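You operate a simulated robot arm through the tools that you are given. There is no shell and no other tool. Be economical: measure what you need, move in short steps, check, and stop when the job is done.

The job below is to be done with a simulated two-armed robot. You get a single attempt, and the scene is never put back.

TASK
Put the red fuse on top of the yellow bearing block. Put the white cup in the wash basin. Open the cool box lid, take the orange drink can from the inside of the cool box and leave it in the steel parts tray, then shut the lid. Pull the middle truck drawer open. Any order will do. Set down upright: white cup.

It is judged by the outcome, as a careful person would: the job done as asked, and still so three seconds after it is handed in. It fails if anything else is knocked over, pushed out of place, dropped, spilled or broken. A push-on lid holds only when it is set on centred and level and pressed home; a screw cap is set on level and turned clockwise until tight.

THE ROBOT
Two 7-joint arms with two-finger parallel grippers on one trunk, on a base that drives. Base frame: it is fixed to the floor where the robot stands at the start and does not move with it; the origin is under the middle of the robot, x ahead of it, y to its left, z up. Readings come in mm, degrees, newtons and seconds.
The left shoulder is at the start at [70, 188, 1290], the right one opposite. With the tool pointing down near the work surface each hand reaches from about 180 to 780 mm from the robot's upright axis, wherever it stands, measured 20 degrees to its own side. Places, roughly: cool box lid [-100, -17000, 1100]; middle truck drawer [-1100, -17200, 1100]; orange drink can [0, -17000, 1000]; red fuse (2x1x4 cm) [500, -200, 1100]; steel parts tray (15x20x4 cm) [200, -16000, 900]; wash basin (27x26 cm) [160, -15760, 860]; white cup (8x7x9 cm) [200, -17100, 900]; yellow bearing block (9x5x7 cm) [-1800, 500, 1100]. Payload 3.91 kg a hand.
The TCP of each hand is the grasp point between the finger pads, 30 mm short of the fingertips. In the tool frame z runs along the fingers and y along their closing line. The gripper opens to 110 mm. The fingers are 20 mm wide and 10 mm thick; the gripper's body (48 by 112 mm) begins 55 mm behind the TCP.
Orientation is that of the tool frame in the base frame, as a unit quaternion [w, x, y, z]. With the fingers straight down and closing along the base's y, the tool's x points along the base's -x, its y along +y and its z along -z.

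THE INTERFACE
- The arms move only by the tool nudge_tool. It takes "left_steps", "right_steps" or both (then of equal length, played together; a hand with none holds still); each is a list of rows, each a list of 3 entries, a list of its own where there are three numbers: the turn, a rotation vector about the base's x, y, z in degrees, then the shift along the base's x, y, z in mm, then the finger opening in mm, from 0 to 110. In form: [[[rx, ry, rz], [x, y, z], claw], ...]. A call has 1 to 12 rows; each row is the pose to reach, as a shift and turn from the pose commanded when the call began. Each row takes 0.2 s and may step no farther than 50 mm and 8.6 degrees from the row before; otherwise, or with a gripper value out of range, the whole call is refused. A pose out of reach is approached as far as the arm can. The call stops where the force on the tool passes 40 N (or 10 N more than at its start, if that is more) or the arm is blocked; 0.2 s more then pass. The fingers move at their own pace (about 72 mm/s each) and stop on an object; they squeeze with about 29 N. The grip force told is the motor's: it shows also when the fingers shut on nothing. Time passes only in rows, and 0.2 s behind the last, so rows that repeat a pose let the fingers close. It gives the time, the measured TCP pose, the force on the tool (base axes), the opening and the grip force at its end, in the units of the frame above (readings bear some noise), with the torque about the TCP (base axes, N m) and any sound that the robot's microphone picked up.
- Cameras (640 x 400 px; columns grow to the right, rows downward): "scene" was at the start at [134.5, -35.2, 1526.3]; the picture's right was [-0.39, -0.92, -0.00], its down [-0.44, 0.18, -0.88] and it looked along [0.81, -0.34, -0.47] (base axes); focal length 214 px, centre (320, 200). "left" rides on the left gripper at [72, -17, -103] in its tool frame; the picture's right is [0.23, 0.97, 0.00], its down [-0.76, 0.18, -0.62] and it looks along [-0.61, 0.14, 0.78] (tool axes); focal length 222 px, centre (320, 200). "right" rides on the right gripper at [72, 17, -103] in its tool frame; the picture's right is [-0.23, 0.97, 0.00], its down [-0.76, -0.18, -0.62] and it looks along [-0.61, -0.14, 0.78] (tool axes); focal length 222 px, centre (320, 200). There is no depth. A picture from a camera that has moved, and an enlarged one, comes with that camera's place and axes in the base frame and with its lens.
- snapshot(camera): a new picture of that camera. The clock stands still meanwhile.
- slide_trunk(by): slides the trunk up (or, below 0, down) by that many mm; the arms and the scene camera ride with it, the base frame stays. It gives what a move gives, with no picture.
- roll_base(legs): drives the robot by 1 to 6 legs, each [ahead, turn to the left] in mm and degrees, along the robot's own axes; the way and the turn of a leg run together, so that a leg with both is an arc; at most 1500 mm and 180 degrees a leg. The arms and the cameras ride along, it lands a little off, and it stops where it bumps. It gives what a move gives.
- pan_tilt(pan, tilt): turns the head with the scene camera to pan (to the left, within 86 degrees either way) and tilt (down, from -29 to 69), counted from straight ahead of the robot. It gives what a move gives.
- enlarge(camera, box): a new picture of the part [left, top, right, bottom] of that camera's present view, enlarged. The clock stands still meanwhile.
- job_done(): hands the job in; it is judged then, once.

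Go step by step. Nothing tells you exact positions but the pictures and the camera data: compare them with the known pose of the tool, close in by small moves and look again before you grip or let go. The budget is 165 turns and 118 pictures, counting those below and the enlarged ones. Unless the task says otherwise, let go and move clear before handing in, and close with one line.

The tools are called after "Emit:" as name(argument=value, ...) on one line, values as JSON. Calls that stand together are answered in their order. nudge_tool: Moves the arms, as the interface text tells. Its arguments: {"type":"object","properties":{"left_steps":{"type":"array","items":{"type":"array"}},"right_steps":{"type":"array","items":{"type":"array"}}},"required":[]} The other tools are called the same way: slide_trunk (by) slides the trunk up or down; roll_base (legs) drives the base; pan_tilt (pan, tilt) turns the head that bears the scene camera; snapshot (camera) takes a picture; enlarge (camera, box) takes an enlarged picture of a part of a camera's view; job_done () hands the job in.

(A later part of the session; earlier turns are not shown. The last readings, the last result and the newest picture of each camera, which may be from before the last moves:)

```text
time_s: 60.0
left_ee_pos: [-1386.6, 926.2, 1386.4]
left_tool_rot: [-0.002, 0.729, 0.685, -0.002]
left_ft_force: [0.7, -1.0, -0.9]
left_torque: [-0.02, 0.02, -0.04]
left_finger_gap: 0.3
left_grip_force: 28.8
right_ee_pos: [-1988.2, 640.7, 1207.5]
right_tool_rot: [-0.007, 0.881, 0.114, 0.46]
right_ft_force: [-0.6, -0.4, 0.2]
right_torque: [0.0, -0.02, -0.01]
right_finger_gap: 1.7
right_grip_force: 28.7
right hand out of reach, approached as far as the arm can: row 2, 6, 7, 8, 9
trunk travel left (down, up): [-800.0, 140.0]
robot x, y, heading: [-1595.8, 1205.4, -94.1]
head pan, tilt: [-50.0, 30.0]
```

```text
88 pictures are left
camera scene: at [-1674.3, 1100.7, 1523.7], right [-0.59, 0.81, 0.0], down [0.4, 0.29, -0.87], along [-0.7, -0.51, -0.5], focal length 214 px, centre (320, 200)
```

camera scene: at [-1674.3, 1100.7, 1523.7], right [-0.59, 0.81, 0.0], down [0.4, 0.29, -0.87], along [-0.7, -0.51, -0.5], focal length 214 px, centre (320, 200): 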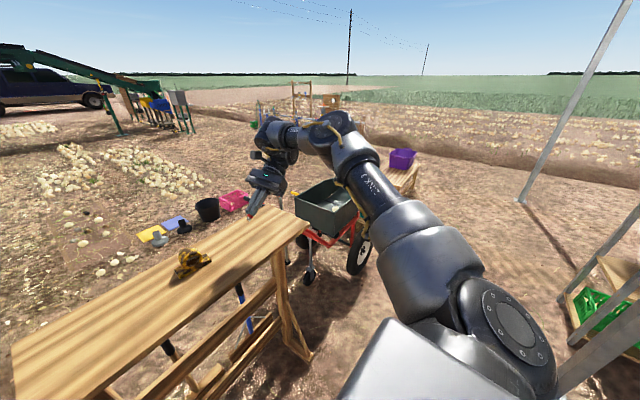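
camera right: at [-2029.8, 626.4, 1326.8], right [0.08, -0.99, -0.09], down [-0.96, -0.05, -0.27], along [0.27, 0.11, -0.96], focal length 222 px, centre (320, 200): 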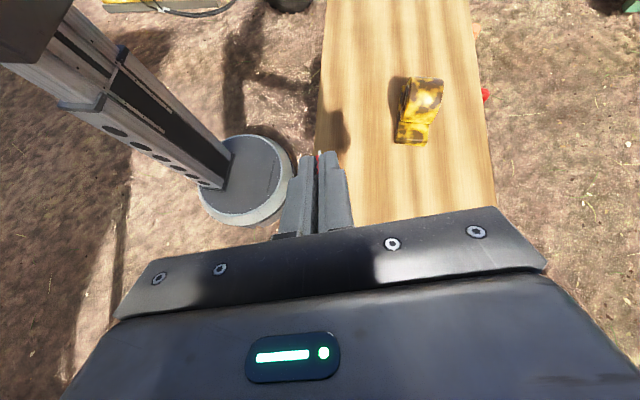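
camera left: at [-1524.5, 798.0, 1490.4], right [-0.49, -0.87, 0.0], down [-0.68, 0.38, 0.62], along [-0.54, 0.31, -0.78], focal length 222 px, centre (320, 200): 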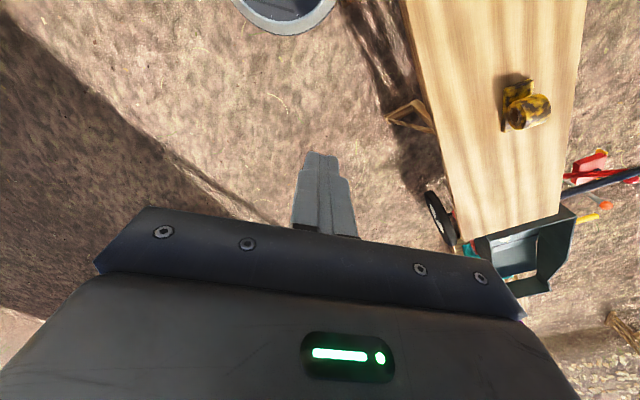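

The stand's top comes out at z≈1038 and the block spans about x −1858…−1770, y 505…560. I'll drive 120 mm closer so the reach is comfortable.

Emit:
roll_base(legs=[[120, 0]])

Emit:
snapshot(camera="right")

```text
time_s: 61.3
left_ee_pos: [-1394.7, 804.6, 1386.8]
left_tool_rot: [-0.002, 0.729, 0.684, -0.003]
left_ft_force: [0.6, -0.1, 0.4]
left_torque: [0.01, 0.01, -0.01]
left_finger_gap: 0.0
left_grip_force: 28.9
right_ee_pos: [-1998.2, 519.6, 1207.7]
right_tool_rot: [-0.006, 0.881, 0.113, 0.459]
right_ft_force: [-0.5, 0.8, 0.0]
right_torque: [-0.01, 0.01, 0.01]
right_finger_gap: 1.2
right_grip_force: 28.9
trunk travel left (down, up): [-800.0, 140.0]
robot x, y, heading: [-1609.4, 1080.1, -93.8]
head pan, tilt: [-50.0, 30.0]
```

```text
87 pictures are left
camera right: at [-2039.7, 505.2, 1327.7], right [0.07, -0.99, -0.09], down [-0.96, -0.04, -0.27], along [0.27, 0.11, -0.96], focal length 222 px, centre (320, 200)
```

right: 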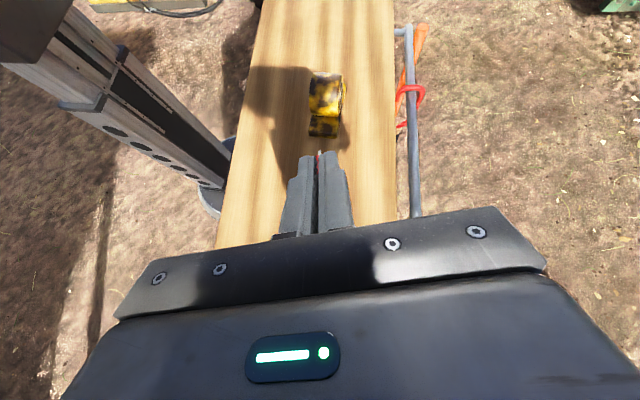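

The hand is over the bare top. I'll go down to just above contact.

Emit:
nudge_tool(right_steps=[[[0, 0, 0], [0, 0, -45], 0], [[0, 0, 0], [0, 0, -85], 0], [[0, 0, 0], [0, 0, -115], 0], [[0, 0, 0], [0, 0, -128], 0], [[0, 0, 0], [0, 0, -128], 0]])

Emit:
enlarge(camera="scene", box=[160, 160, 300, 260])

```text
time_s: 62.5
left_ee_pos: [-1398.3, 805.2, 1387.5]
left_tool_rot: [0.0, 0.729, 0.685, -0.002]
left_ft_force: [-0.8, -0.5, 0.6]
left_torque: [-0.03, 0.0, -0.01]
left_finger_gap: 0.0
left_grip_force: 28.6
right_ee_pos: [-2046.7, 552.9, 1170.5]
right_tool_rot: [-0.004, 0.881, 0.112, 0.46]
right_ft_force: [0.2, 0.6, 0.4]
right_torque: [-0.01, 0.01, 0.0]
right_finger_gap: 1.7
right_grip_force: 28.8
right hand out of reach, approached as far as the arm can: row 1, 2, 3, 4, 5
trunk travel left (down, up): [-800.0, 140.0]
robot x, y, heading: [-1606.8, 1078.4, -94.0]
head pan, tilt: [-50.0, 30.0]
```

```text
4.00 times, centred on (230, 210) of scene
camera zoom: at [-1685.8, 979.2, 1523.7], right [-0.59, 0.81, 0.0], down [0.41, 0.29, -0.87], along [-0.7, -0.51, -0.5], focal length 858 px, centre (680, 160)
```

zoom: 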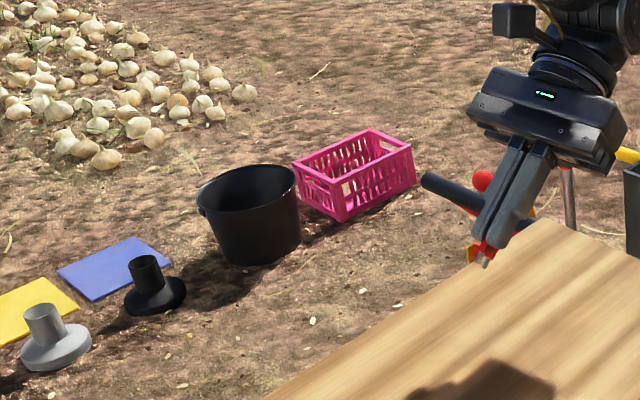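

The arm is at its limit in this posture, but the trunk can take it down instead. The spot below, around [-2012,556], is bare table.

Emit:
slide_trunk(by=-92)

Emit:
enlarge(camera="scene", box=[200, 160, 300, 240])

Emit:
enlarge(camera="right", box=[270, 100, 390, 200])

```text
time_s: 63.8
left_ee_pos: [-1395.5, 802.6, 1294.9]
left_tool_rot: [-0.001, 0.729, 0.684, -0.003]
left_ft_force: [0.5, 0.4, 0.3]
left_torque: [-0.05, -0.01, -0.03]
left_finger_gap: 0.0
left_grip_force: 28.9
right_ee_pos: [-2044.5, 552.1, 1079.3]
right_tool_rot: [-0.006, 0.881, 0.112, 0.46]
right_ft_force: [-0.7, 0.8, 4.0]
right_torque: [0.02, -0.11, -0.01]
right_finger_gap: 1.5
right_grip_force: 29.2
trunk travel left (down, up): [-708.0, 232.0]
robot x, y, heading: [-1607.6, 1080.9, -94.0]
head pan, tilt: [-50.0, 30.0]
```

```text
5.00 times, centred on (250, 200) of scene
camera zoom: at [-1683.1, 977.3, 1431.8], right [-0.59, 0.81, 0.0], down [0.4, 0.29, -0.87], along [-0.7, -0.51, -0.5], focal length 1072 px, centre (670, 200)
```

zoom: 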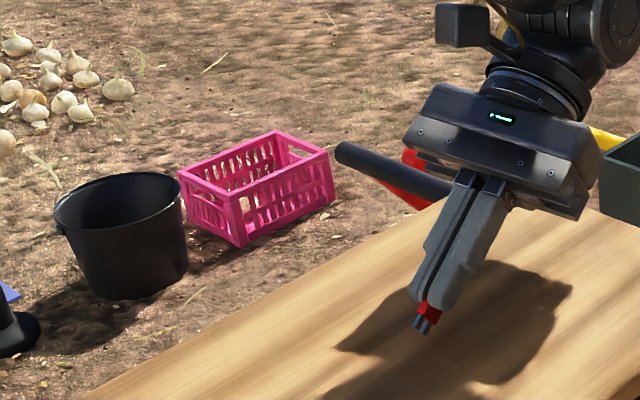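

```text
4.00 times, centred on (330, 150) of right
camera zoom: at [-2086.1, 536.5, 1199.3], right [0.07, -0.99, -0.09], down [-0.96, -0.04, -0.27], along [0.27, 0.11, -0.96], focal length 888 px, centre (280, 400)
```

zoom: 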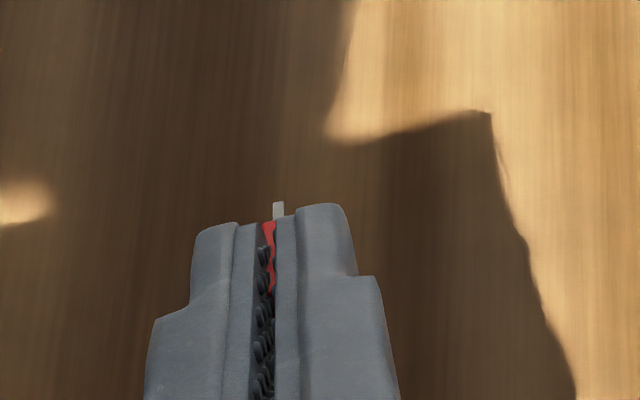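

The prongs are touching the table, with about 4 N showing. I'll open gently and lift away.

Emit:
nudge_tool(right_steps=[[[0, 0, 0], [0, 0, 0], 8], [[0, 0, 0], [0, 0, 0], 16], [[0, 0, 0], [0, 0, 0], 24], [[0, 0, 0], [0, 0, 0], 24], [[0, 0, 0], [-15, -3, 25], 30], [[0, 0, 0], [-30, -5, 60], 30], [[0, 0, 0], [-30, -5, 90], 40]])

Emit:
enlarge(camera="right", box=[240, 50, 440, 200])

Emit:
enlarge(camera="scene", box=[200, 160, 300, 240])

```text
time_s: 65.2
left_ee_pos: [-1395.4, 803.2, 1294.6]
left_tool_rot: [-0.001, 0.729, 0.684, -0.002]
left_ft_force: [-0.6, 0.0, 0.7]
left_torque: [-0.01, 0.02, 0.01]
left_finger_gap: 0.2
left_grip_force: 29.0
right_ee_pos: [-2075.9, 546.1, 1134.4]
right_tool_rot: [-0.007, 0.886, 0.111, 0.45]
right_ft_force: [42.8, -14.9, -38.9]
right_torque: [2.36, 4.08, 0.94]
right_finger_gap: 40.0
right_grip_force: 0.0
right hand out of reach, approached as far as the arm can: row 7
trunk travel left (down, up): [-708.0, 232.0]
robot x, y, heading: [-1609.3, 1079.2, -93.9]
head pan, tilt: [-50.0, 30.0]
stopped in row 7 (right hand): the force on the tool passed its limit at 194 N (the readings are from after the stop); the commanded pose is now the measured one
```

```text
2.67 times, centred on (340, 125) of right
camera zoom: at [-2114.6, 531.7, 1254.7], right [0.07, -0.99, -0.1], down [-0.97, -0.04, -0.25], along [0.25, 0.11, -0.96], focal length 592 px, centre (267, 400)
```

zoom: 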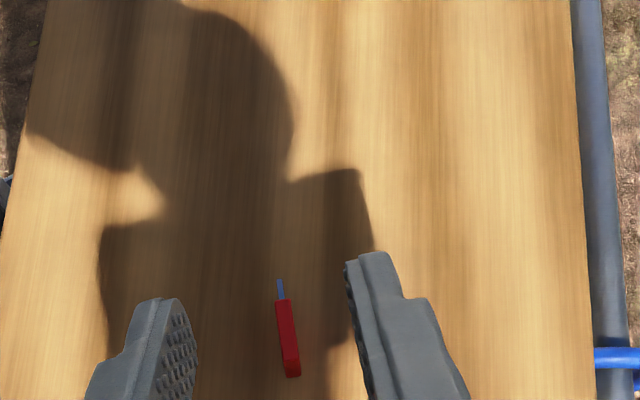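

```text
5.00 times, centred on (250, 200) of scene
camera zoom: at [-1682.7, 977.2, 1431.7], right [-0.59, 0.81, 0.0], down [0.4, 0.29, -0.87], along [-0.7, -0.51, -0.5], focal length 1072 px, centre (670, 200)
```

zoom: 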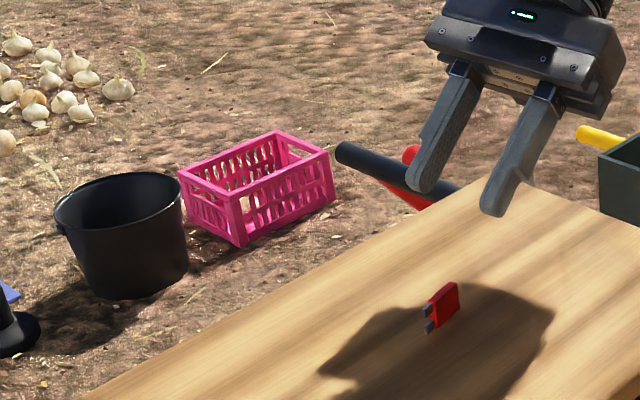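

The fuse lies on its edge near [-2036,549], prongs toward +x. I'll turn the hand back to fingers-down right above it.

Emit:
nudge_tool(right_steps=[[[0, 8, 0], [5, 0, 5], 40], [[0, 16, 0], [12, 1, 10], 40], [[0, 24, 0], [18, 2, 10], 40], [[0, 32, 0], [24, 3, 10], 40], [[0, 40, 0], [30, 3, 10], 40], [[0, 48, 0], [36, 3, 10], 40], [[0, 54, 0], [40, 3, 10], 40], [[0, 54, 0], [40, 3, 10], 40]])

Emit:
enlarge(camera="right", box=[240, 50, 440, 200])

```text
time_s: 67.0
left_ee_pos: [-1396.2, 802.4, 1293.6]
left_tool_rot: [-0.002, 0.729, 0.684, -0.002]
left_ft_force: [-0.3, 0.7, -0.1]
left_torque: [0.04, 0.0, -0.02]
left_finger_gap: 0.1
left_grip_force: 28.8
right_ee_pos: [-2168.2, 564.8, 1118.2]
right_tool_rot: [-0.055, 0.994, 0.099, 0.002]
right_ft_force: [0.3, -0.5, 0.4]
right_torque: [-0.01, -0.01, 0.0]
right_finger_gap: 39.8
right_grip_force: 0.0
right hand out of reach, approached as far as the arm can: row 1, 2, 3, 4, 5, 6, 7, 8
trunk travel left (down, up): [-708.0, 232.0]
robot x, y, heading: [-1606.8, 1080.6, -94.3]
head pan, tilt: [-50.0, 30.0]
```

```text
2.67 times, centred on (340, 125) of right
camera zoom: at [-2094.8, 550.3, 1219.4], right [-0.03, -0.99, -0.11], down [-0.78, -0.04, 0.63], along [-0.63, 0.1, -0.77], focal length 592 px, centre (267, 400)
```

zoom: 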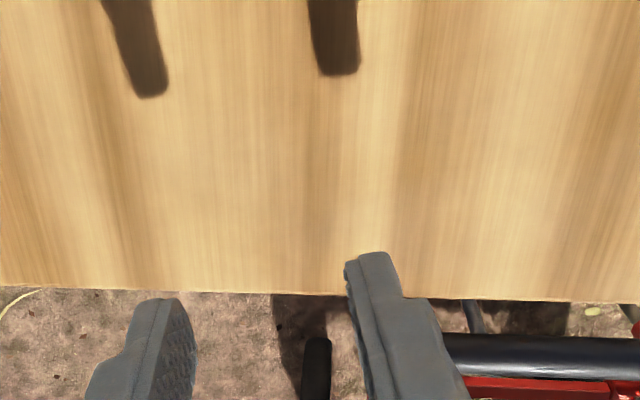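

In that orientation the arm can't reach inward. Instead I'll use its natural orientation and pick the fuse end-to-end, closing along x, turning the hand back by about 90° over it.

Emit:
nudge_tool(right_steps=[[[-0.45, -0.45, 8.1], [10, 0, 25], 60], [[-0.9, -0.9, 16.2], [25, -2, 40], 60], [[-1.35, -1.35, 24.3], [40, -4, 40], 60], [[-1.8, -1.8, 32.4], [55, -6, 40], 60], [[-2.25, -2.25, 40.5], [70, -7, 40], 60], [[-2.7, -2.7, 48.6], [85, -9, 40], 60], [[-3.2, -3.1, 56.7], [100, -10, 40], 60], [[-3.7, -3.6, 64.8], [115, -12, 40], 60], [[-4.1, -4, 72.9], [130, -13, 40], 60], [[-4.5, -4.4, 81], [140, -14, 40], 60], [[-5, -4.9, 89], [140, -14, 40], 60], [[-5, -4.9, 89], [140, -14, 40], 60]])

Emit:
snapshot(camera="right")

```text
time_s: 69.6
left_ee_pos: [-1395.9, 801.9, 1294.3]
left_tool_rot: [-0.003, 0.729, 0.684, -0.002]
left_ft_force: [0.5, 0.0, 0.9]
left_torque: [0.0, -0.01, -0.02]
left_finger_gap: 0.0
left_grip_force: 28.8
right_ee_pos: [-2032.9, 551.6, 1158.0]
right_tool_rot: [0.003, 0.64, 0.768, -0.004]
right_ft_force: [-0.8, 1.0, -0.1]
right_torque: [-0.03, -0.02, 0.0]
right_finger_gap: 59.9
right_grip_force: 0.1
right hand out of reach, approached as far as the arm can: row 1, 2, 3, 4, 5
trunk travel left (down, up): [-708.0, 232.0]
robot x, y, heading: [-1603.8, 1078.8, -94.1]
head pan, tilt: [-50.0, 30.0]
```

```text
80 pictures are left
camera right: at [-2030.2, 627.5, 1260.3], right [1.0, -0.05, 0.0], down [-0.04, -0.78, 0.63], along [-0.03, -0.63, -0.78], focal length 222 px, centre (320, 200)
```

right: 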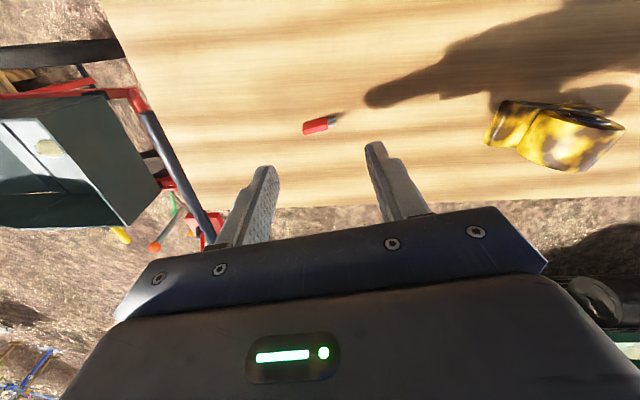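

Emit:
enlarge(camera="right", box=[240, 90, 400, 210])

```text
3.33 times, centred on (320, 150) of right
camera zoom: at [-2030.2, 627.5, 1260.3], right [1.0, -0.05, 0.0], down [-0.04, -0.78, 0.63], along [-0.03, -0.63, -0.78], focal length 740 px, centre (320, 367)
```

zoom: 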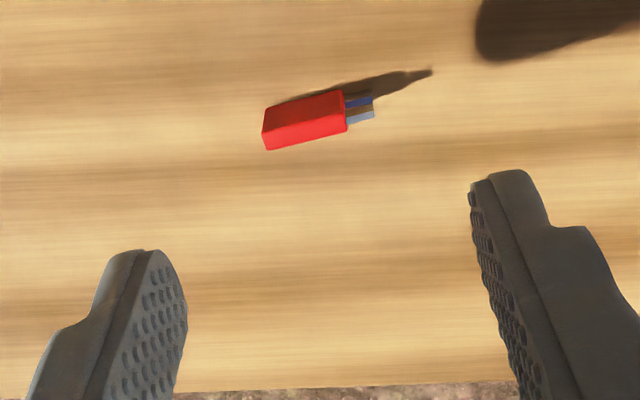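

Emit:
enlarge(camera="right", box=[295, 105, 351, 140])

Emit:
enlarge(camera="scene", box=[240, 190, 320, 240])

```text
11.43 times, centred on (323, 122) of right
camera zoom: at [-2030.2, 627.5, 1260.3], right [1.0, -0.05, 0.0], down [-0.04, -0.78, 0.63], along [-0.03, -0.63, -0.78], focal length 2538 px, centre (286, 1086)
```

zoom: 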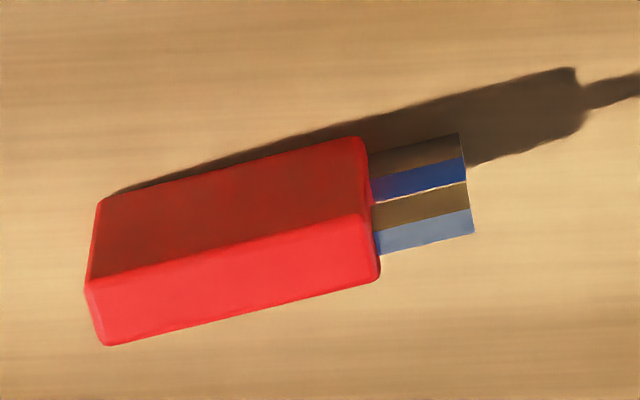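

```text
8.00 times, centred on (280, 215) of scene
camera zoom: at [-1683.4, 976.6, 1431.6], right [-0.59, 0.81, 0.0], down [0.41, 0.29, -0.87], along [-0.7, -0.51, -0.5], focal length 1716 px, centre (640, 80)
```

zoom: 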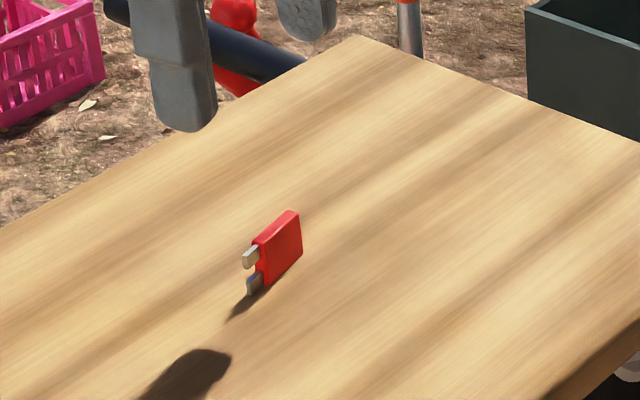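

The fuse is on edge from about [-2050,547] to [-2018,551], and the hand is lined up with it. I'll go down around its ends.

Emit:
nudge_tool(right_steps=[[[0, 0, 0], [-1, -2, -35], 60], [[0, 0, 0], [-1, -2, -65], 60], [[0, 0, 0], [-1, -2, -78], 60], [[0, 0, 0], [-1, -2, -84], 60], [[0, 0, 0], [-1, -2, -84], 60]])

Emit:
enlarge(camera="right", box=[240, 100, 400, 220])

Emit:
enlarge(camera="scene", box=[240, 190, 320, 240])

```text
time_s: 70.8
left_ee_pos: [-1396.2, 801.5, 1294.4]
left_tool_rot: [-0.002, 0.73, 0.684, -0.002]
left_ft_force: [-0.6, 0.6, 0.0]
left_torque: [0.01, 0.0, -0.01]
left_finger_gap: 0.1
left_grip_force: 28.9
right_ee_pos: [-2032.3, 551.6, 1074.3]
right_tool_rot: [0.001, 0.641, 0.767, -0.005]
right_ft_force: [-0.1, 0.1, 0.3]
right_torque: [-0.03, 0.0, -0.02]
right_finger_gap: 60.0
right_grip_force: 0.1
trunk travel left (down, up): [-708.0, 232.0]
robot x, y, heading: [-1609.4, 1079.4, -94.0]
head pan, tilt: [-50.0, 30.0]
```

```text
3.33 times, centred on (320, 160) of right
camera zoom: at [-2030.7, 626.5, 1176.1], right [1.0, -0.05, 0.0], down [-0.04, -0.78, 0.63], along [-0.03, -0.63, -0.78], focal length 740 px, centre (320, 333)
```

zoom: 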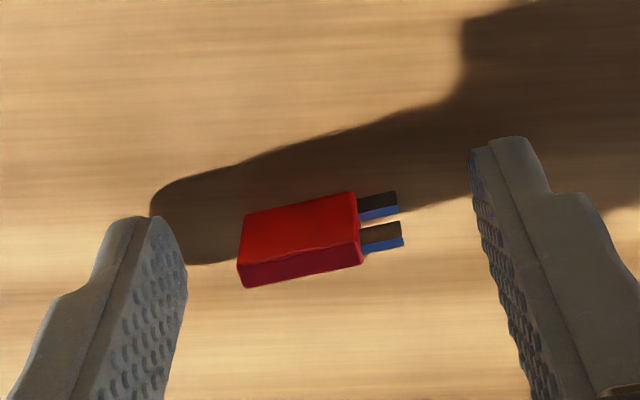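

```text
8.00 times, centred on (280, 215) of scene
camera zoom: at [-1683.4, 976.8, 1431.6], right [-0.59, 0.81, 0.0], down [0.41, 0.29, -0.87], along [-0.7, -0.51, -0.5], focal length 1716 px, centre (640, 80)
```

zoom: 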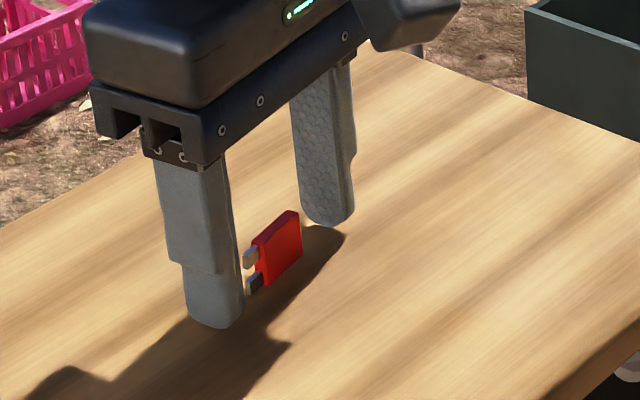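

I'll correct about 3 mm in y, close on the ends and lift a little.

Emit:
nudge_tool(right_steps=[[[0, 0, 0], [-2, -3.5, 0], 60], [[0, 0, 0], [-2, -3.5, 0], 45], [[0, 0, 0], [-2, -3.5, 0], 35], [[0, 0, 0], [-2, -3.5, 0], 25], [[0, 0, 0], [-2, -3.5, 0], 25], [[0, 0, 0], [-2, -3.5, 0], 20]])

Emit:
enlarge(camera="right", box=[240, 100, 400, 220])

```text
time_s: 72.2
left_ee_pos: [-1395.6, 802.8, 1293.8]
left_tool_rot: [-0.002, 0.73, 0.684, -0.001]
left_ft_force: [0.0, -0.5, -0.9]
left_torque: [-0.03, 0.0, 0.02]
left_finger_gap: 0.0
left_grip_force: 28.6
right_ee_pos: [-2034.6, 548.8, 1074.1]
right_tool_rot: [0.002, 0.641, 0.768, -0.004]
right_ft_force: [-0.1, 0.9, -0.2]
right_torque: [0.03, 0.02, -0.03]
right_finger_gap: 27.5
right_grip_force: 29.1
trunk travel left (down, up): [-708.0, 232.0]
robot x, y, heading: [-1609.8, 1081.3, -94.3]
head pan, tilt: [-50.0, 30.0]
```

```text
3.33 times, centred on (320, 160) of right
camera zoom: at [-2032.4, 623.5, 1176.2], right [1.0, -0.05, 0.0], down [-0.04, -0.78, 0.63], along [-0.03, -0.63, -0.78], focal length 740 px, centre (320, 333)
```

zoom: 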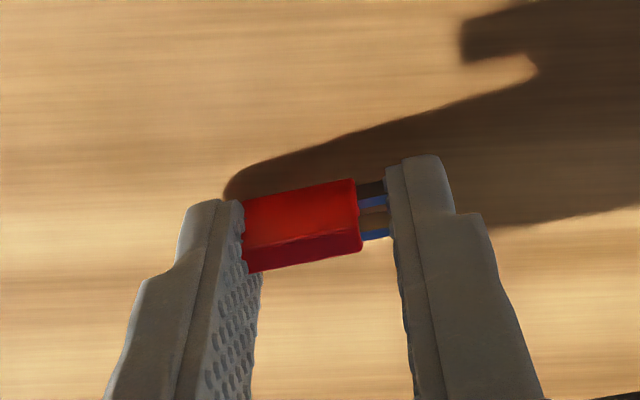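

The fuse is held end to end. I'll lift it and bring it near the block for a measuring look.

Emit:
nudge_tool(right_steps=[[[0, 0, 0], [0, 0, 20], 20], [[0, 0, 0], [0, 0, 60], 20], [[0, 0, 0], [0, 0, 105], 20], [[0, 0, 0], [45, 0, 115], 20], [[0, 0, 0], [90, 0, 115], 20], [[0, 0, 0], [135, -5, 115], 20], [[0, 0, 0], [175, -10, 115], 20], [[0, 0, 0], [175, -10, 115], 20]])

Emit:
enlarge(camera="right", box=[240, 80, 440, 230])

Emit:
pan_tilt(pan=-25, tilt=40)

Emit:
enlarge(camera="scene", box=[240, 120, 400, 240])

```text
time_s: 74.0
left_ee_pos: [-1395.6, 802.4, 1293.9]
left_tool_rot: [-0.002, 0.729, 0.685, -0.001]
left_ft_force: [-1.0, 0.0, 0.2]
left_torque: [0.0, -0.02, 0.0]
left_finger_gap: 0.0
left_grip_force: 29.0
right_ee_pos: [-1911.2, 599.6, 1154.3]
right_tool_rot: [0.005, 0.641, 0.768, -0.004]
right_ft_force: [-0.3, 0.6, 0.2]
right_torque: [0.0, -0.03, -0.02]
right_finger_gap: 27.7
right_grip_force: 28.7
right hand out of reach, approached as far as the arm can: row 3, 4, 5, 6, 7, 8
trunk travel left (down, up): [-708.0, 232.0]
robot x, y, heading: [-1606.9, 1079.7, -94.0]
head pan, tilt: [-50.0, 30.0]
```

```text
2.67 times, centred on (340, 155) of right
camera zoom: at [-1909.6, 674.2, 1256.2], right [1.0, -0.05, 0.0], down [-0.04, -0.77, 0.63], along [-0.03, -0.63, -0.77], focal length 592 px, centre (267, 320)
```

zoom: 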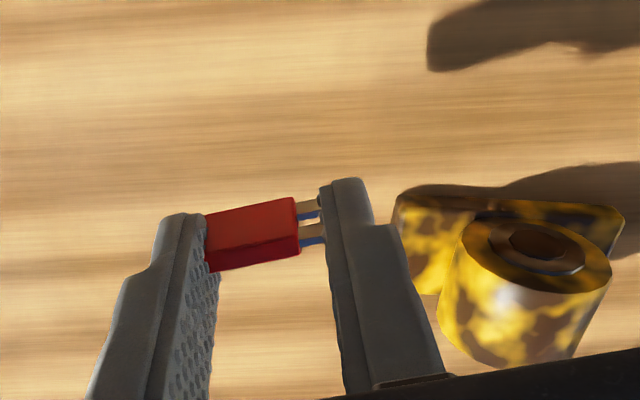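

```text
time_s: 74.9
left_ee_pos: [-1394.8, 803.1, 1294.9]
left_tool_rot: [-0.003, 0.73, 0.683, -0.002]
left_ft_force: [0.2, -0.6, 0.7]
left_torque: [0.02, 0.06, 0.0]
left_finger_gap: 0.0
left_grip_force: 29.2
right_ee_pos: [-1912.6, 598.7, 1153.2]
right_tool_rot: [0.005, 0.641, 0.768, -0.004]
right_ft_force: [-0.4, 0.1, 0.4]
right_torque: [0.02, 0.0, 0.04]
right_finger_gap: 27.3
right_grip_force: 28.9
trunk travel left (down, up): [-708.0, 232.0]
robot x, y, heading: [-1604.6, 1077.4, -93.9]
head pan, tilt: [-25.0, 40.0]
```

```text
3.33 times, centred on (320, 180) of scene
camera zoom: at [-1651.4, 955.6, 1416.3], right [-0.87, 0.49, 0.0], down [0.31, 0.56, -0.77], along [-0.37, -0.67, -0.64], focal length 715 px, centre (320, 267)
```

zoom: 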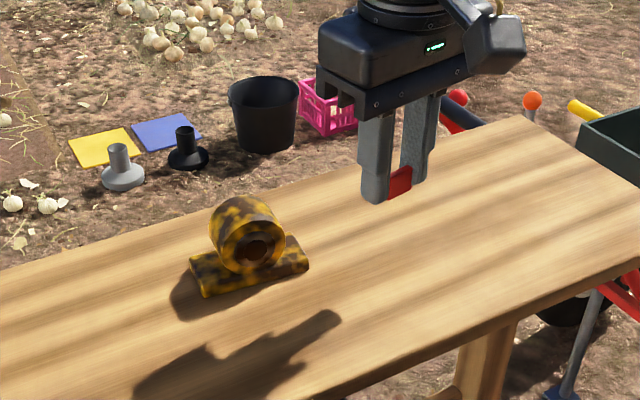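

The reach is poor with the shoulder this low. I'll raise the trunk and bring the hand down relative to it.

Emit:
slide_trunk(by=150)

Emit:
nudge_tool(right_steps=[[[0, 0, 0], [0, -20, -25], 20], [[0, 0, 0], [15, -40, -50], 20], [[0, 0, 0], [30, -60, -75], 20], [[0, 0, 0], [45, -62, -100], 20], [[0, 0, 0], [60, -64, -115], 20], [[0, 0, 0], [75, -66, -122], 20], [[0, 0, 0], [75, -66, -122], 20]])

Emit:
snapshot(camera="right")

Emit:
snapshot(camera="scene")

```text
time_s: 76.7
left_ee_pos: [-1395.4, 801.8, 1444.0]
left_tool_rot: [-0.001, 0.73, 0.684, -0.001]
left_ft_force: [-0.6, -0.2, 0.7]
left_torque: [0.02, 0.03, 0.02]
left_finger_gap: 0.2
left_grip_force: 29.6
right_ee_pos: [-1911.8, 598.6, 1304.4]
right_tool_rot: [0.005, 0.641, 0.767, -0.005]
right_ft_force: [0.2, -0.2, 0.3]
right_torque: [0.01, 0.01, 0.03]
right_finger_gap: 27.4
right_grip_force: 29.0
trunk travel left (down, up): [-858.0, 82.0]
robot x, y, heading: [-1604.5, 1083.6, -94.1]
head pan, tilt: [-25.0, 40.0]
```

```text
time_s: 78.3
left_ee_pos: [-1396.1, 801.2, 1444.8]
left_tool_rot: [-0.002, 0.73, 0.684, -0.001]
left_ft_force: [0.8, 0.0, 0.0]
left_torque: [0.02, -0.01, 0.0]
left_finger_gap: 0.1
left_grip_force: 28.8
right_ee_pos: [-1895.2, 573.1, 1190.1]
right_tool_rot: [0.006, 0.641, 0.768, -0.003]
right_ft_force: [-0.2, 0.5, 0.5]
right_torque: [-0.02, -0.02, 0.02]
right_finger_gap: 27.8
right_grip_force: 28.9
right hand out of reach, approached as far as the arm can: row 1, 2, 3, 4, 5, 6, 7
trunk travel left (down, up): [-858.0, 82.0]
robot x, y, heading: [-1606.6, 1077.7, -94.1]
head pan, tilt: [-25.0, 40.0]
```

```text
71 pictures are left
camera right: at [-1892.6, 648.7, 1291.9], right [1.0, -0.05, 0.0], down [-0.04, -0.77, 0.63], along [-0.03, -0.63, -0.77], focal length 222 px, centre (320, 200)
```

right: 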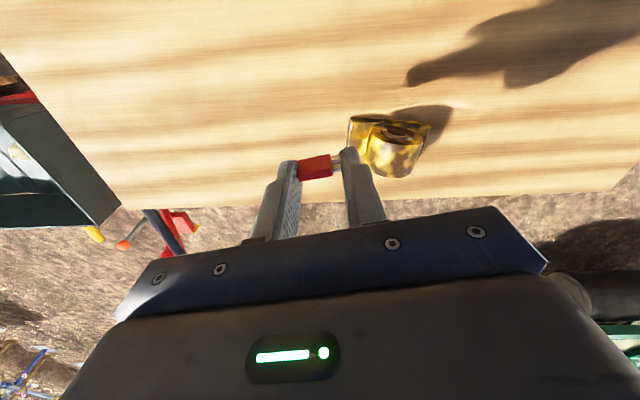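

```text
70 pictures are left
camera scene: at [-1651.6, 954.7, 1566.2], right [-0.87, 0.49, 0.0], down [0.31, 0.56, -0.77], along [-0.37, -0.67, -0.64], focal length 214 px, centre (320, 200)
```

scene: 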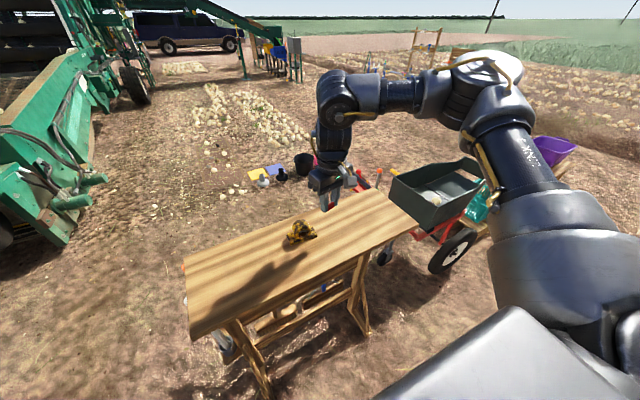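

The arm can't swing further inward in this posture, the same limit I met at the console. Turning the base left 15° will fix it; the fuse clears the crown by about 45 mm.

Emit:
nudge_tool(right_steps=[[[0, 0, 0], [-5, 0, 20], 20], [[0, 0, 0], [-10, 5, 30], 20]])

Emit:
roll_base(legs=[[0, 15]])

Emit:
snapshot(camera="right")

```text
time_s: 78.9
left_ee_pos: [-1396.6, 803.0, 1444.4]
left_tool_rot: [-0.001, 0.73, 0.684, -0.002]
left_ft_force: [0.1, 0.9, -0.8]
left_torque: [0.0, 0.01, 0.0]
left_finger_gap: 0.0
left_grip_force: 29.0
right_ee_pos: [-1904.5, 581.1, 1220.8]
right_tool_rot: [0.005, 0.641, 0.768, -0.004]
right_ft_force: [-0.2, -0.7, 1.2]
right_torque: [-0.01, 0.04, 0.0]
right_finger_gap: 27.5
right_grip_force: 28.7
trunk travel left (down, up): [-858.0, 82.0]
robot x, y, heading: [-1604.1, 1079.4, -94.1]
head pan, tilt: [-25.0, 40.0]
```

```text
time_s: 80.1
left_ee_pos: [-1332.6, 864.8, 1444.8]
left_tool_rot: [-0.002, 0.636, 0.772, -0.002]
left_ft_force: [-1.0, -0.7, -0.5]
left_torque: [-0.01, -0.02, 0.0]
left_finger_gap: 0.1
left_grip_force: 28.5
right_ee_pos: [-1767.0, 520.1, 1220.9]
right_tool_rot: [0.005, 0.537, 0.844, -0.003]
right_ft_force: [-0.3, 0.5, 0.5]
right_torque: [0.01, -0.03, 0.02]
right_finger_gap: 27.5
right_grip_force: 29.6
trunk travel left (down, up): [-858.0, 82.0]
robot x, y, heading: [-1609.9, 1079.2, -79.3]
head pan, tilt: [-25.0, 40.0]
```

```text
69 pictures are left
camera right: at [-1784.7, 592.8, 1323.0], right [0.98, 0.21, 0.0], down [0.16, -0.76, 0.63], along [0.13, -0.62, -0.77], focal length 222 px, centre (320, 200)
```

right: 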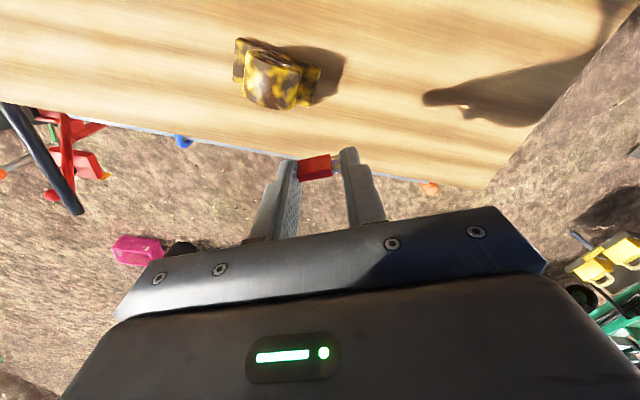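

Now I'll measure the crown precisely from both cameras.

Emit:
enlarge(camera="right", box=[216, 24, 344, 120])

Emit:
enlarge(camera="scene", box=[340, 190, 480, 290])

```text
4.17 times, centred on (280, 72) of right
camera zoom: at [-1784.7, 592.8, 1323.0], right [0.98, 0.21, 0.0], down [0.16, -0.76, 0.63], along [0.13, -0.62, -0.77], focal length 926 px, centre (487, 733)
```

zoom: 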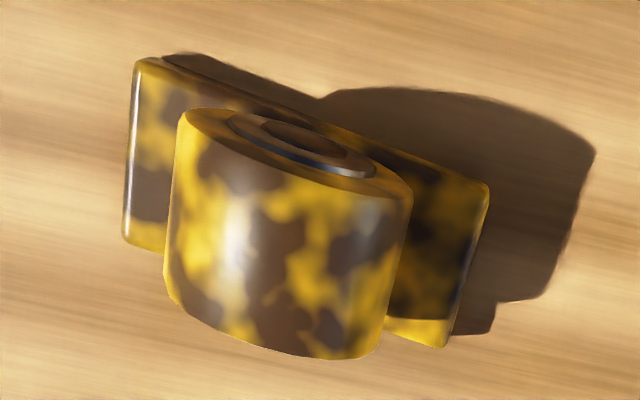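

```text
4.00 times, centred on (410, 240) of scene
camera zoom: at [-1618.7, 947.6, 1566.2], right [-0.97, 0.25, 0.0], down [0.16, 0.62, -0.77], along [-0.19, -0.74, -0.64], focal length 858 px, centre (-40, 40)
```

zoom: 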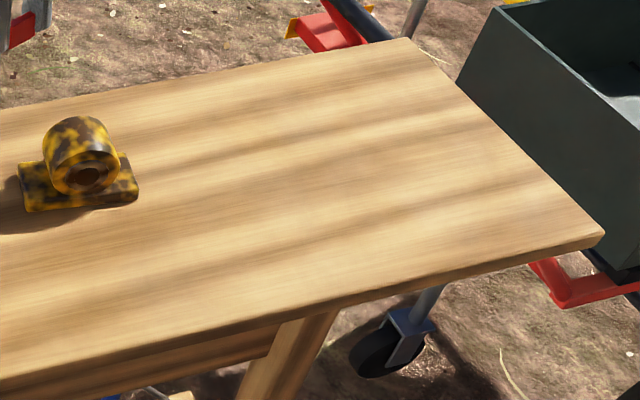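

The crown's centre is about [-1821,533], z≈1108, with the block yawed −5°. I'll move the fuse over it at a safe height and line up the yaw.

Emit:
nudge_tool(right_steps=[[[0, 0, -7.5], [-12, 4, 0], 20], [[0, 0, -15], [-25, 8, 0], 20], [[0, 0, -22.5], [-38, 11, 0], 20], [[0, 0, -30], [-50, 14, -20], 20], [[0, 0, -30], [-50, 14, -46], 20], [[0, 0, -30], [-50, 14, -46], 20]])

Emit:
enlarge(camera="right", box=[240, 80, 400, 200])

Emit:
enlarge(camera="scene", box=[300, 190, 380, 250])

```text
time_s: 81.5
left_ee_pos: [-1331.5, 865.8, 1444.7]
left_tool_rot: [-0.002, 0.636, 0.772, -0.001]
left_ft_force: [-0.1, 0.3, 1.1]
left_torque: [0.01, 0.01, -0.02]
left_finger_gap: 0.0
left_grip_force: 28.9
right_ee_pos: [-1815.3, 535.3, 1174.7]
right_tool_rot: [0.004, 0.738, 0.675, -0.005]
right_ft_force: [-0.1, 0.2, 0.3]
right_torque: [-0.02, -0.01, -0.03]
right_finger_gap: 27.8
right_grip_force: 28.5
trunk travel left (down, up): [-858.0, 82.0]
robot x, y, heading: [-1605.7, 1076.9, -79.3]
head pan, tilt: [-25.0, 40.0]
```

```text
3.33 times, centred on (320, 140) of right
camera zoom: at [-1794.2, 606.2, 1277.1], right [0.95, -0.31, 0.0], down [-0.24, -0.74, 0.63], along [-0.2, -0.6, -0.77], focal length 740 px, centre (320, 400)
```

zoom: 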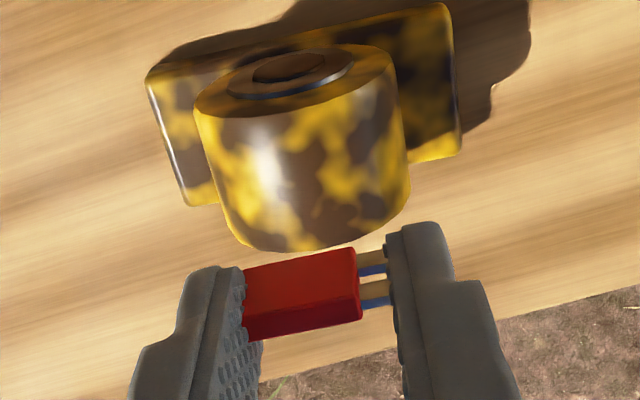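

```text
6.67 times, centred on (340, 220) of scene
camera zoom: at [-1616.7, 949.2, 1566.4], right [-0.97, 0.25, 0.0], down [0.16, 0.62, -0.77], along [-0.19, -0.74, -0.64], focal length 1430 px, centre (187, 67)
```

zoom: 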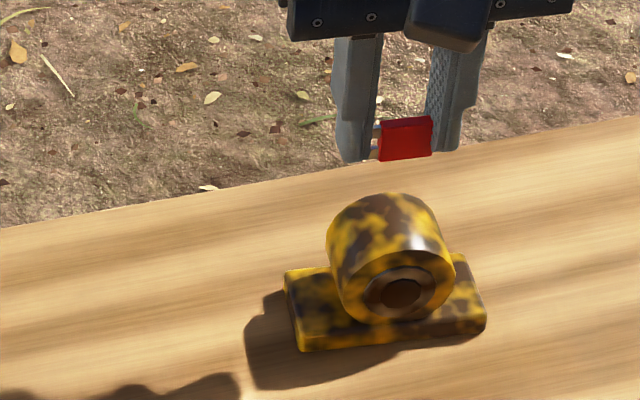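

The fuse body is centred over the crest within about 2 mm. I'll lower it most of the way and check.

Emit:
nudge_tool(right_steps=[[[0, 0, 0], [0, 2, -15], 20], [[0, 0, 0], [0, 3, -25], 20], [[0, 0, 0], [0, 3, -29], 20], [[0, 0, 0], [0, 3, -29], 20]])

Emit:
enlarge(camera="scene", box=[315, 195, 375, 240])

```text
time_s: 82.5
left_ee_pos: [-1332.6, 865.8, 1443.7]
left_tool_rot: [-0.002, 0.636, 0.772, -0.001]
left_ft_force: [-0.2, 1.0, 0.9]
left_torque: [0.0, 0.01, 0.0]
left_finger_gap: 0.2
left_grip_force: 28.7
right_ee_pos: [-1817.9, 534.0, 1146.5]
right_tool_rot: [0.004, 0.736, 0.677, -0.004]
right_ft_force: [0.0, -0.4, -0.2]
right_torque: [-0.03, 0.02, 0.0]
right_finger_gap: 27.7
right_grip_force: 28.7
trunk travel left (down, up): [-858.0, 82.0]
robot x, y, heading: [-1607.3, 1081.4, -79.3]
head pan, tilt: [-25.0, 40.0]
```

```text
8.89 times, centred on (345, 218) of scene
camera zoom: at [-1618.8, 947.5, 1566.2], right [-0.97, 0.25, 0.0], down [0.16, 0.62, -0.77], along [-0.19, -0.74, -0.64], focal length 1906 px, centre (98, 44)
```

zoom: 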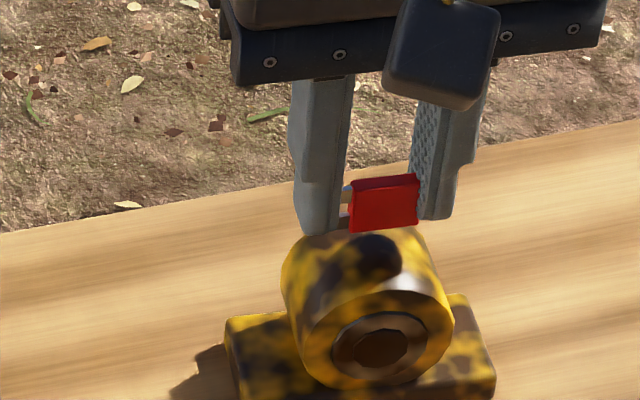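

It's nearly down. I'll shift about 3 mm in x and 4 mm in y, then lower in tiny steps until I feel contact.

Emit:
nudge_tool(right_steps=[[[0, 0, 0], [3, 4, 0], 20], [[0, 0, 0], [3, 4, -2], 20], [[0, 0, 0], [3, 4, -3], 20], [[0, 0, 0], [3, 4, -3], 20]])

Emit:
enlarge(camera="scene", box=[315, 195, 375, 240])

Emit:
enlarge(camera="right", box=[260, 100, 380, 190])

```text
time_s: 83.5
left_ee_pos: [-1330.8, 865.4, 1443.6]
left_tool_rot: [-0.001, 0.637, 0.771, -0.003]
left_ft_force: [-0.2, 1.0, -0.3]
left_torque: [0.0, 0.0, 0.0]
left_finger_gap: 0.0
left_grip_force: 29.3
right_ee_pos: [-1816.4, 534.7, 1146.7]
right_tool_rot: [0.003, 0.736, 0.677, -0.004]
right_ft_force: [-0.4, 0.3, 0.0]
right_torque: [-0.02, -0.01, 0.03]
right_finger_gap: 27.8
right_grip_force: 29.5
right hand out of reach, approached as far as the arm can: row 1, 2, 3, 4
trunk travel left (down, up): [-858.0, 82.0]
robot x, y, heading: [-1607.3, 1080.5, -79.2]
head pan, tilt: [-25.0, 40.0]
```

```text
8.89 times, centred on (345, 218) of scene
camera zoom: at [-1617.9, 948.3, 1566.3], right [-0.97, 0.25, 0.0], down [0.16, 0.62, -0.77], along [-0.19, -0.74, -0.64], focal length 1906 px, centre (98, 44)
```

zoom: 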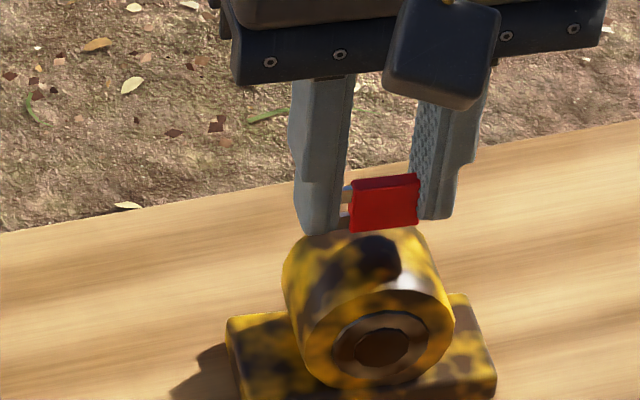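

```text
4.44 times, centred on (320, 145) of right
camera zoom: at [-1796.3, 605.9, 1248.9], right [0.95, -0.31, 0.0], down [-0.24, -0.74, 0.63], along [-0.19, -0.6, -0.78], focal length 987 px, centre (320, 444)
```

zoom: 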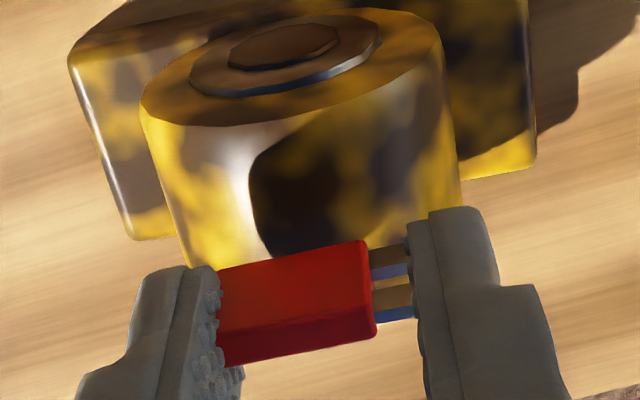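

The crown spans y 520…554 and its crest is near x −1820, so the fuse is well placed already. I only need to lower it straight down.

Emit:
nudge_tool(right_steps=[[[0, 0, 0], [-1, 0, -1.5], 20], [[0, 0, 0], [-1, 0, -3], 20], [[0, 0, 0], [-1, 0, -4.5], 20], [[0, 0, 0], [-1, 0, -4.5], 20]])

```text
time_s: 84.5
left_ee_pos: [-1331.6, 865.7, 1443.9]
left_tool_rot: [-0.002, 0.636, 0.772, -0.002]
left_ft_force: [-0.3, -0.2, 0.9]
left_torque: [0.01, -0.03, 0.01]
left_finger_gap: 0.0
left_grip_force: 28.6
right_ee_pos: [-1818.5, 531.8, 1140.5]
right_tool_rot: [0.004, 0.736, 0.677, -0.004]
right_ft_force: [-0.5, 0.6, 0.0]
right_torque: [0.0, 0.02, -0.02]
right_finger_gap: 27.6
right_grip_force: 28.8
trunk travel left (down, up): [-858.0, 82.0]
robot x, y, heading: [-1606.3, 1080.6, -79.2]
head pan, tilt: [-25.0, 40.0]
```

Emit:
nudge_tool(right_steps=[[[0, 0, 0], [0, 1, -1.5], 20], [[0, 0, 0], [0, 2, -3], 20], [[0, 0, 0], [0, 2, -3], 20]])

Emit:
enlarge(camera="scene", box=[315, 195, 375, 240])

```text
time_s: 85.3
left_ee_pos: [-1331.6, 864.8, 1444.9]
left_tool_rot: [-0.002, 0.636, 0.771, -0.002]
left_ft_force: [-0.5, 0.3, 0.4]
left_torque: [0.01, 0.01, -0.01]
left_finger_gap: 0.0
left_grip_force: 28.9
right_ee_pos: [-1819.7, 535.2, 1138.6]
right_tool_rot: [0.004, 0.736, 0.677, -0.003]
right_ft_force: [-0.2, -0.7, -0.1]
right_torque: [-0.01, 0.03, 0.0]
right_finger_gap: 27.6
right_grip_force: 28.7
trunk travel left (down, up): [-858.0, 82.0]
robot x, y, heading: [-1607.3, 1077.8, -79.0]
head pan, tilt: [-25.0, 40.0]
```

```text
8.89 times, centred on (345, 218) of scene
camera zoom: at [-1618.2, 948.2, 1566.3], right [-0.97, 0.25, 0.0], down [0.16, 0.62, -0.77], along [-0.19, -0.74, -0.64], focal length 1906 px, centre (98, 44)
```

zoom: 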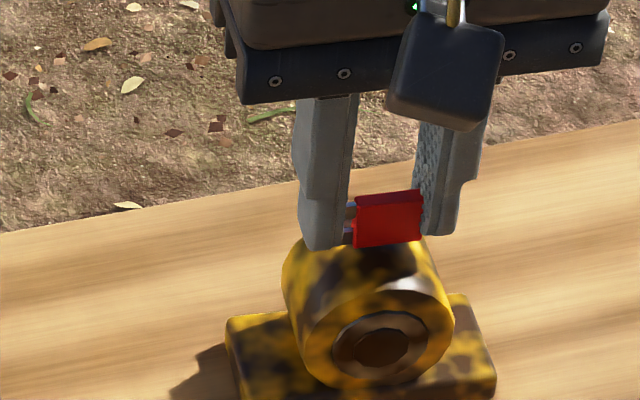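

The fuse body sits about 6 mm to the −x side of the crest, and the arm is at its inward limit. I'll lift, turn the base another 6° left, and come back centred.

Emit:
nudge_tool(right_steps=[[[0, 0, 0], [0, 0, 20], 20], [[0, 0, 0], [-2, 0, 40], 20]])

Emit:
roll_base(legs=[[0, 7]])

```text
time_s: 85.9
left_ee_pos: [-1330.3, 866.3, 1443.8]
left_tool_rot: [0.0, 0.636, 0.771, -0.002]
left_ft_force: [-0.1, 0.4, -0.4]
left_torque: [-0.05, 0.01, -0.02]
left_finger_gap: 0.0
left_grip_force: 29.8
right_ee_pos: [-1820.2, 537.1, 1180.1]
right_tool_rot: [0.004, 0.737, 0.676, -0.005]
right_ft_force: [0.5, -0.6, -0.9]
right_torque: [-0.03, -0.01, -0.04]
right_finger_gap: 27.5
right_grip_force: 28.6
trunk travel left (down, up): [-858.0, 82.0]
robot x, y, heading: [-1610.7, 1079.1, -79.1]
head pan, tilt: [-25.0, 40.0]
```

```text
time_s: 86.9
left_ee_pos: [-1312.2, 898.6, 1445.6]
left_tool_rot: [0.0, 0.589, 0.808, -0.001]
left_ft_force: [-1.3, 0.4, 0.0]
left_torque: [0.01, -0.04, 0.03]
left_finger_gap: 0.0
left_grip_force: 28.7
right_ee_pos: [-1755.9, 512.8, 1177.9]
right_tool_rot: [0.005, 0.695, 0.719, -0.003]
right_ft_force: [-0.6, 0.5, 0.3]
right_torque: [0.0, -0.04, -0.02]
right_finger_gap: 27.6
right_grip_force: 29.1
trunk travel left (down, up): [-858.0, 82.0]
robot x, y, heading: [-1606.6, 1077.3, -72.3]
head pan, tilt: [-25.0, 40.0]
```

Emit:
nudge_tool(right_steps=[[[0, 0, -3.5], [-29, 12, 0], 20], [[0, 0, -6.8], [-58, 24, 0], 20], [[0, 0, -6.8], [-58, 24, -18], 20], [[0, 0, -6.8], [-58, 24, -33], 20], [[0, 0, -6.8], [-58, 24, -33], 20]])

Emit:
enlarge(camera="scene", box=[335, 190, 415, 250])

```text
time_s: 88.1
left_ee_pos: [-1308.6, 900.0, 1444.6]
left_tool_rot: [-0.002, 0.588, 0.809, -0.002]
left_ft_force: [0.0, 0.2, 0.2]
left_torque: [-0.03, -0.01, 0.01]
left_finger_gap: 0.2
left_grip_force: 29.6
right_ee_pos: [-1825.8, 527.0, 1152.4]
right_tool_rot: [0.002, 0.735, 0.678, -0.004]
right_ft_force: [0.6, 0.3, -0.4]
right_torque: [0.01, 0.02, 0.0]
right_finger_gap: 27.5
right_grip_force: 29.3
right hand out of reach, approached as far as the arm can: row 1, 2, 3, 4, 5
trunk travel left (down, up): [-858.0, 82.0]
robot x, y, heading: [-1608.2, 1080.4, -72.6]
head pan, tilt: [-25.0, 40.0]
```

```text
6.67 times, centred on (375, 220) of scene
camera zoom: at [-1601.4, 947.6, 1566.3], right [-0.99, 0.13, 0.0], down [0.08, 0.64, -0.77], along [-0.1, -0.76, -0.64], focal length 1430 px, centre (-47, 67)
```

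zoom: 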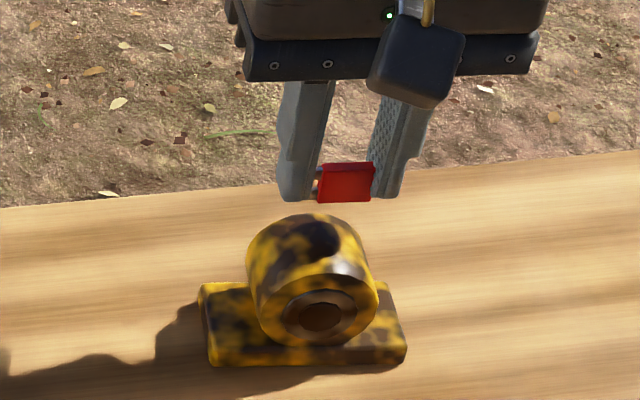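

I see now: the arm isn't too far from the target but too close, with the elbow fully folded. I'll lift, back the base off 100 mm, and approach again.

Emit:
nudge_tool(right_steps=[[[0, 0, 0], [-3, -8, 20], 20], [[0, 0, 0], [-5, -15, 35], 20]])

Emit:
roll_base(legs=[[-110, 0]])

```text
time_s: 88.7
left_ee_pos: [-1308.1, 899.9, 1444.7]
left_tool_rot: [-0.001, 0.589, 0.808, -0.002]
left_ft_force: [0.5, 0.3, 0.1]
left_torque: [-0.02, 0.04, 0.0]
left_finger_gap: 0.1
left_grip_force: 28.4
right_ee_pos: [-1832.9, 510.8, 1188.3]
right_tool_rot: [0.004, 0.736, 0.677, -0.005]
right_ft_force: [0.5, 0.4, 0.1]
right_torque: [0.01, 0.02, 0.03]
right_finger_gap: 27.5
right_grip_force: 29.2
trunk travel left (down, up): [-858.0, 82.0]
robot x, y, heading: [-1607.0, 1078.1, -72.5]
head pan, tilt: [-25.0, 40.0]
```

```text
time_s: 89.9
left_ee_pos: [-1340.9, 1003.2, 1444.0]
left_tool_rot: [-0.003, 0.587, 0.809, -0.001]
left_ft_force: [0.4, 0.4, 0.0]
left_torque: [0.03, 0.04, -0.03]
left_finger_gap: 0.1
left_grip_force: 29.0
right_ee_pos: [-1863.7, 611.7, 1185.9]
right_tool_rot: [0.002, 0.736, 0.677, -0.005]
right_ft_force: [-0.2, -0.6, -0.2]
right_torque: [-0.03, -0.02, 0.03]
right_finger_gap: 27.4
right_grip_force: 29.3
trunk travel left (down, up): [-858.0, 82.0]
robot x, y, heading: [-1639.8, 1186.5, -72.2]
head pan, tilt: [-25.0, 40.0]
```

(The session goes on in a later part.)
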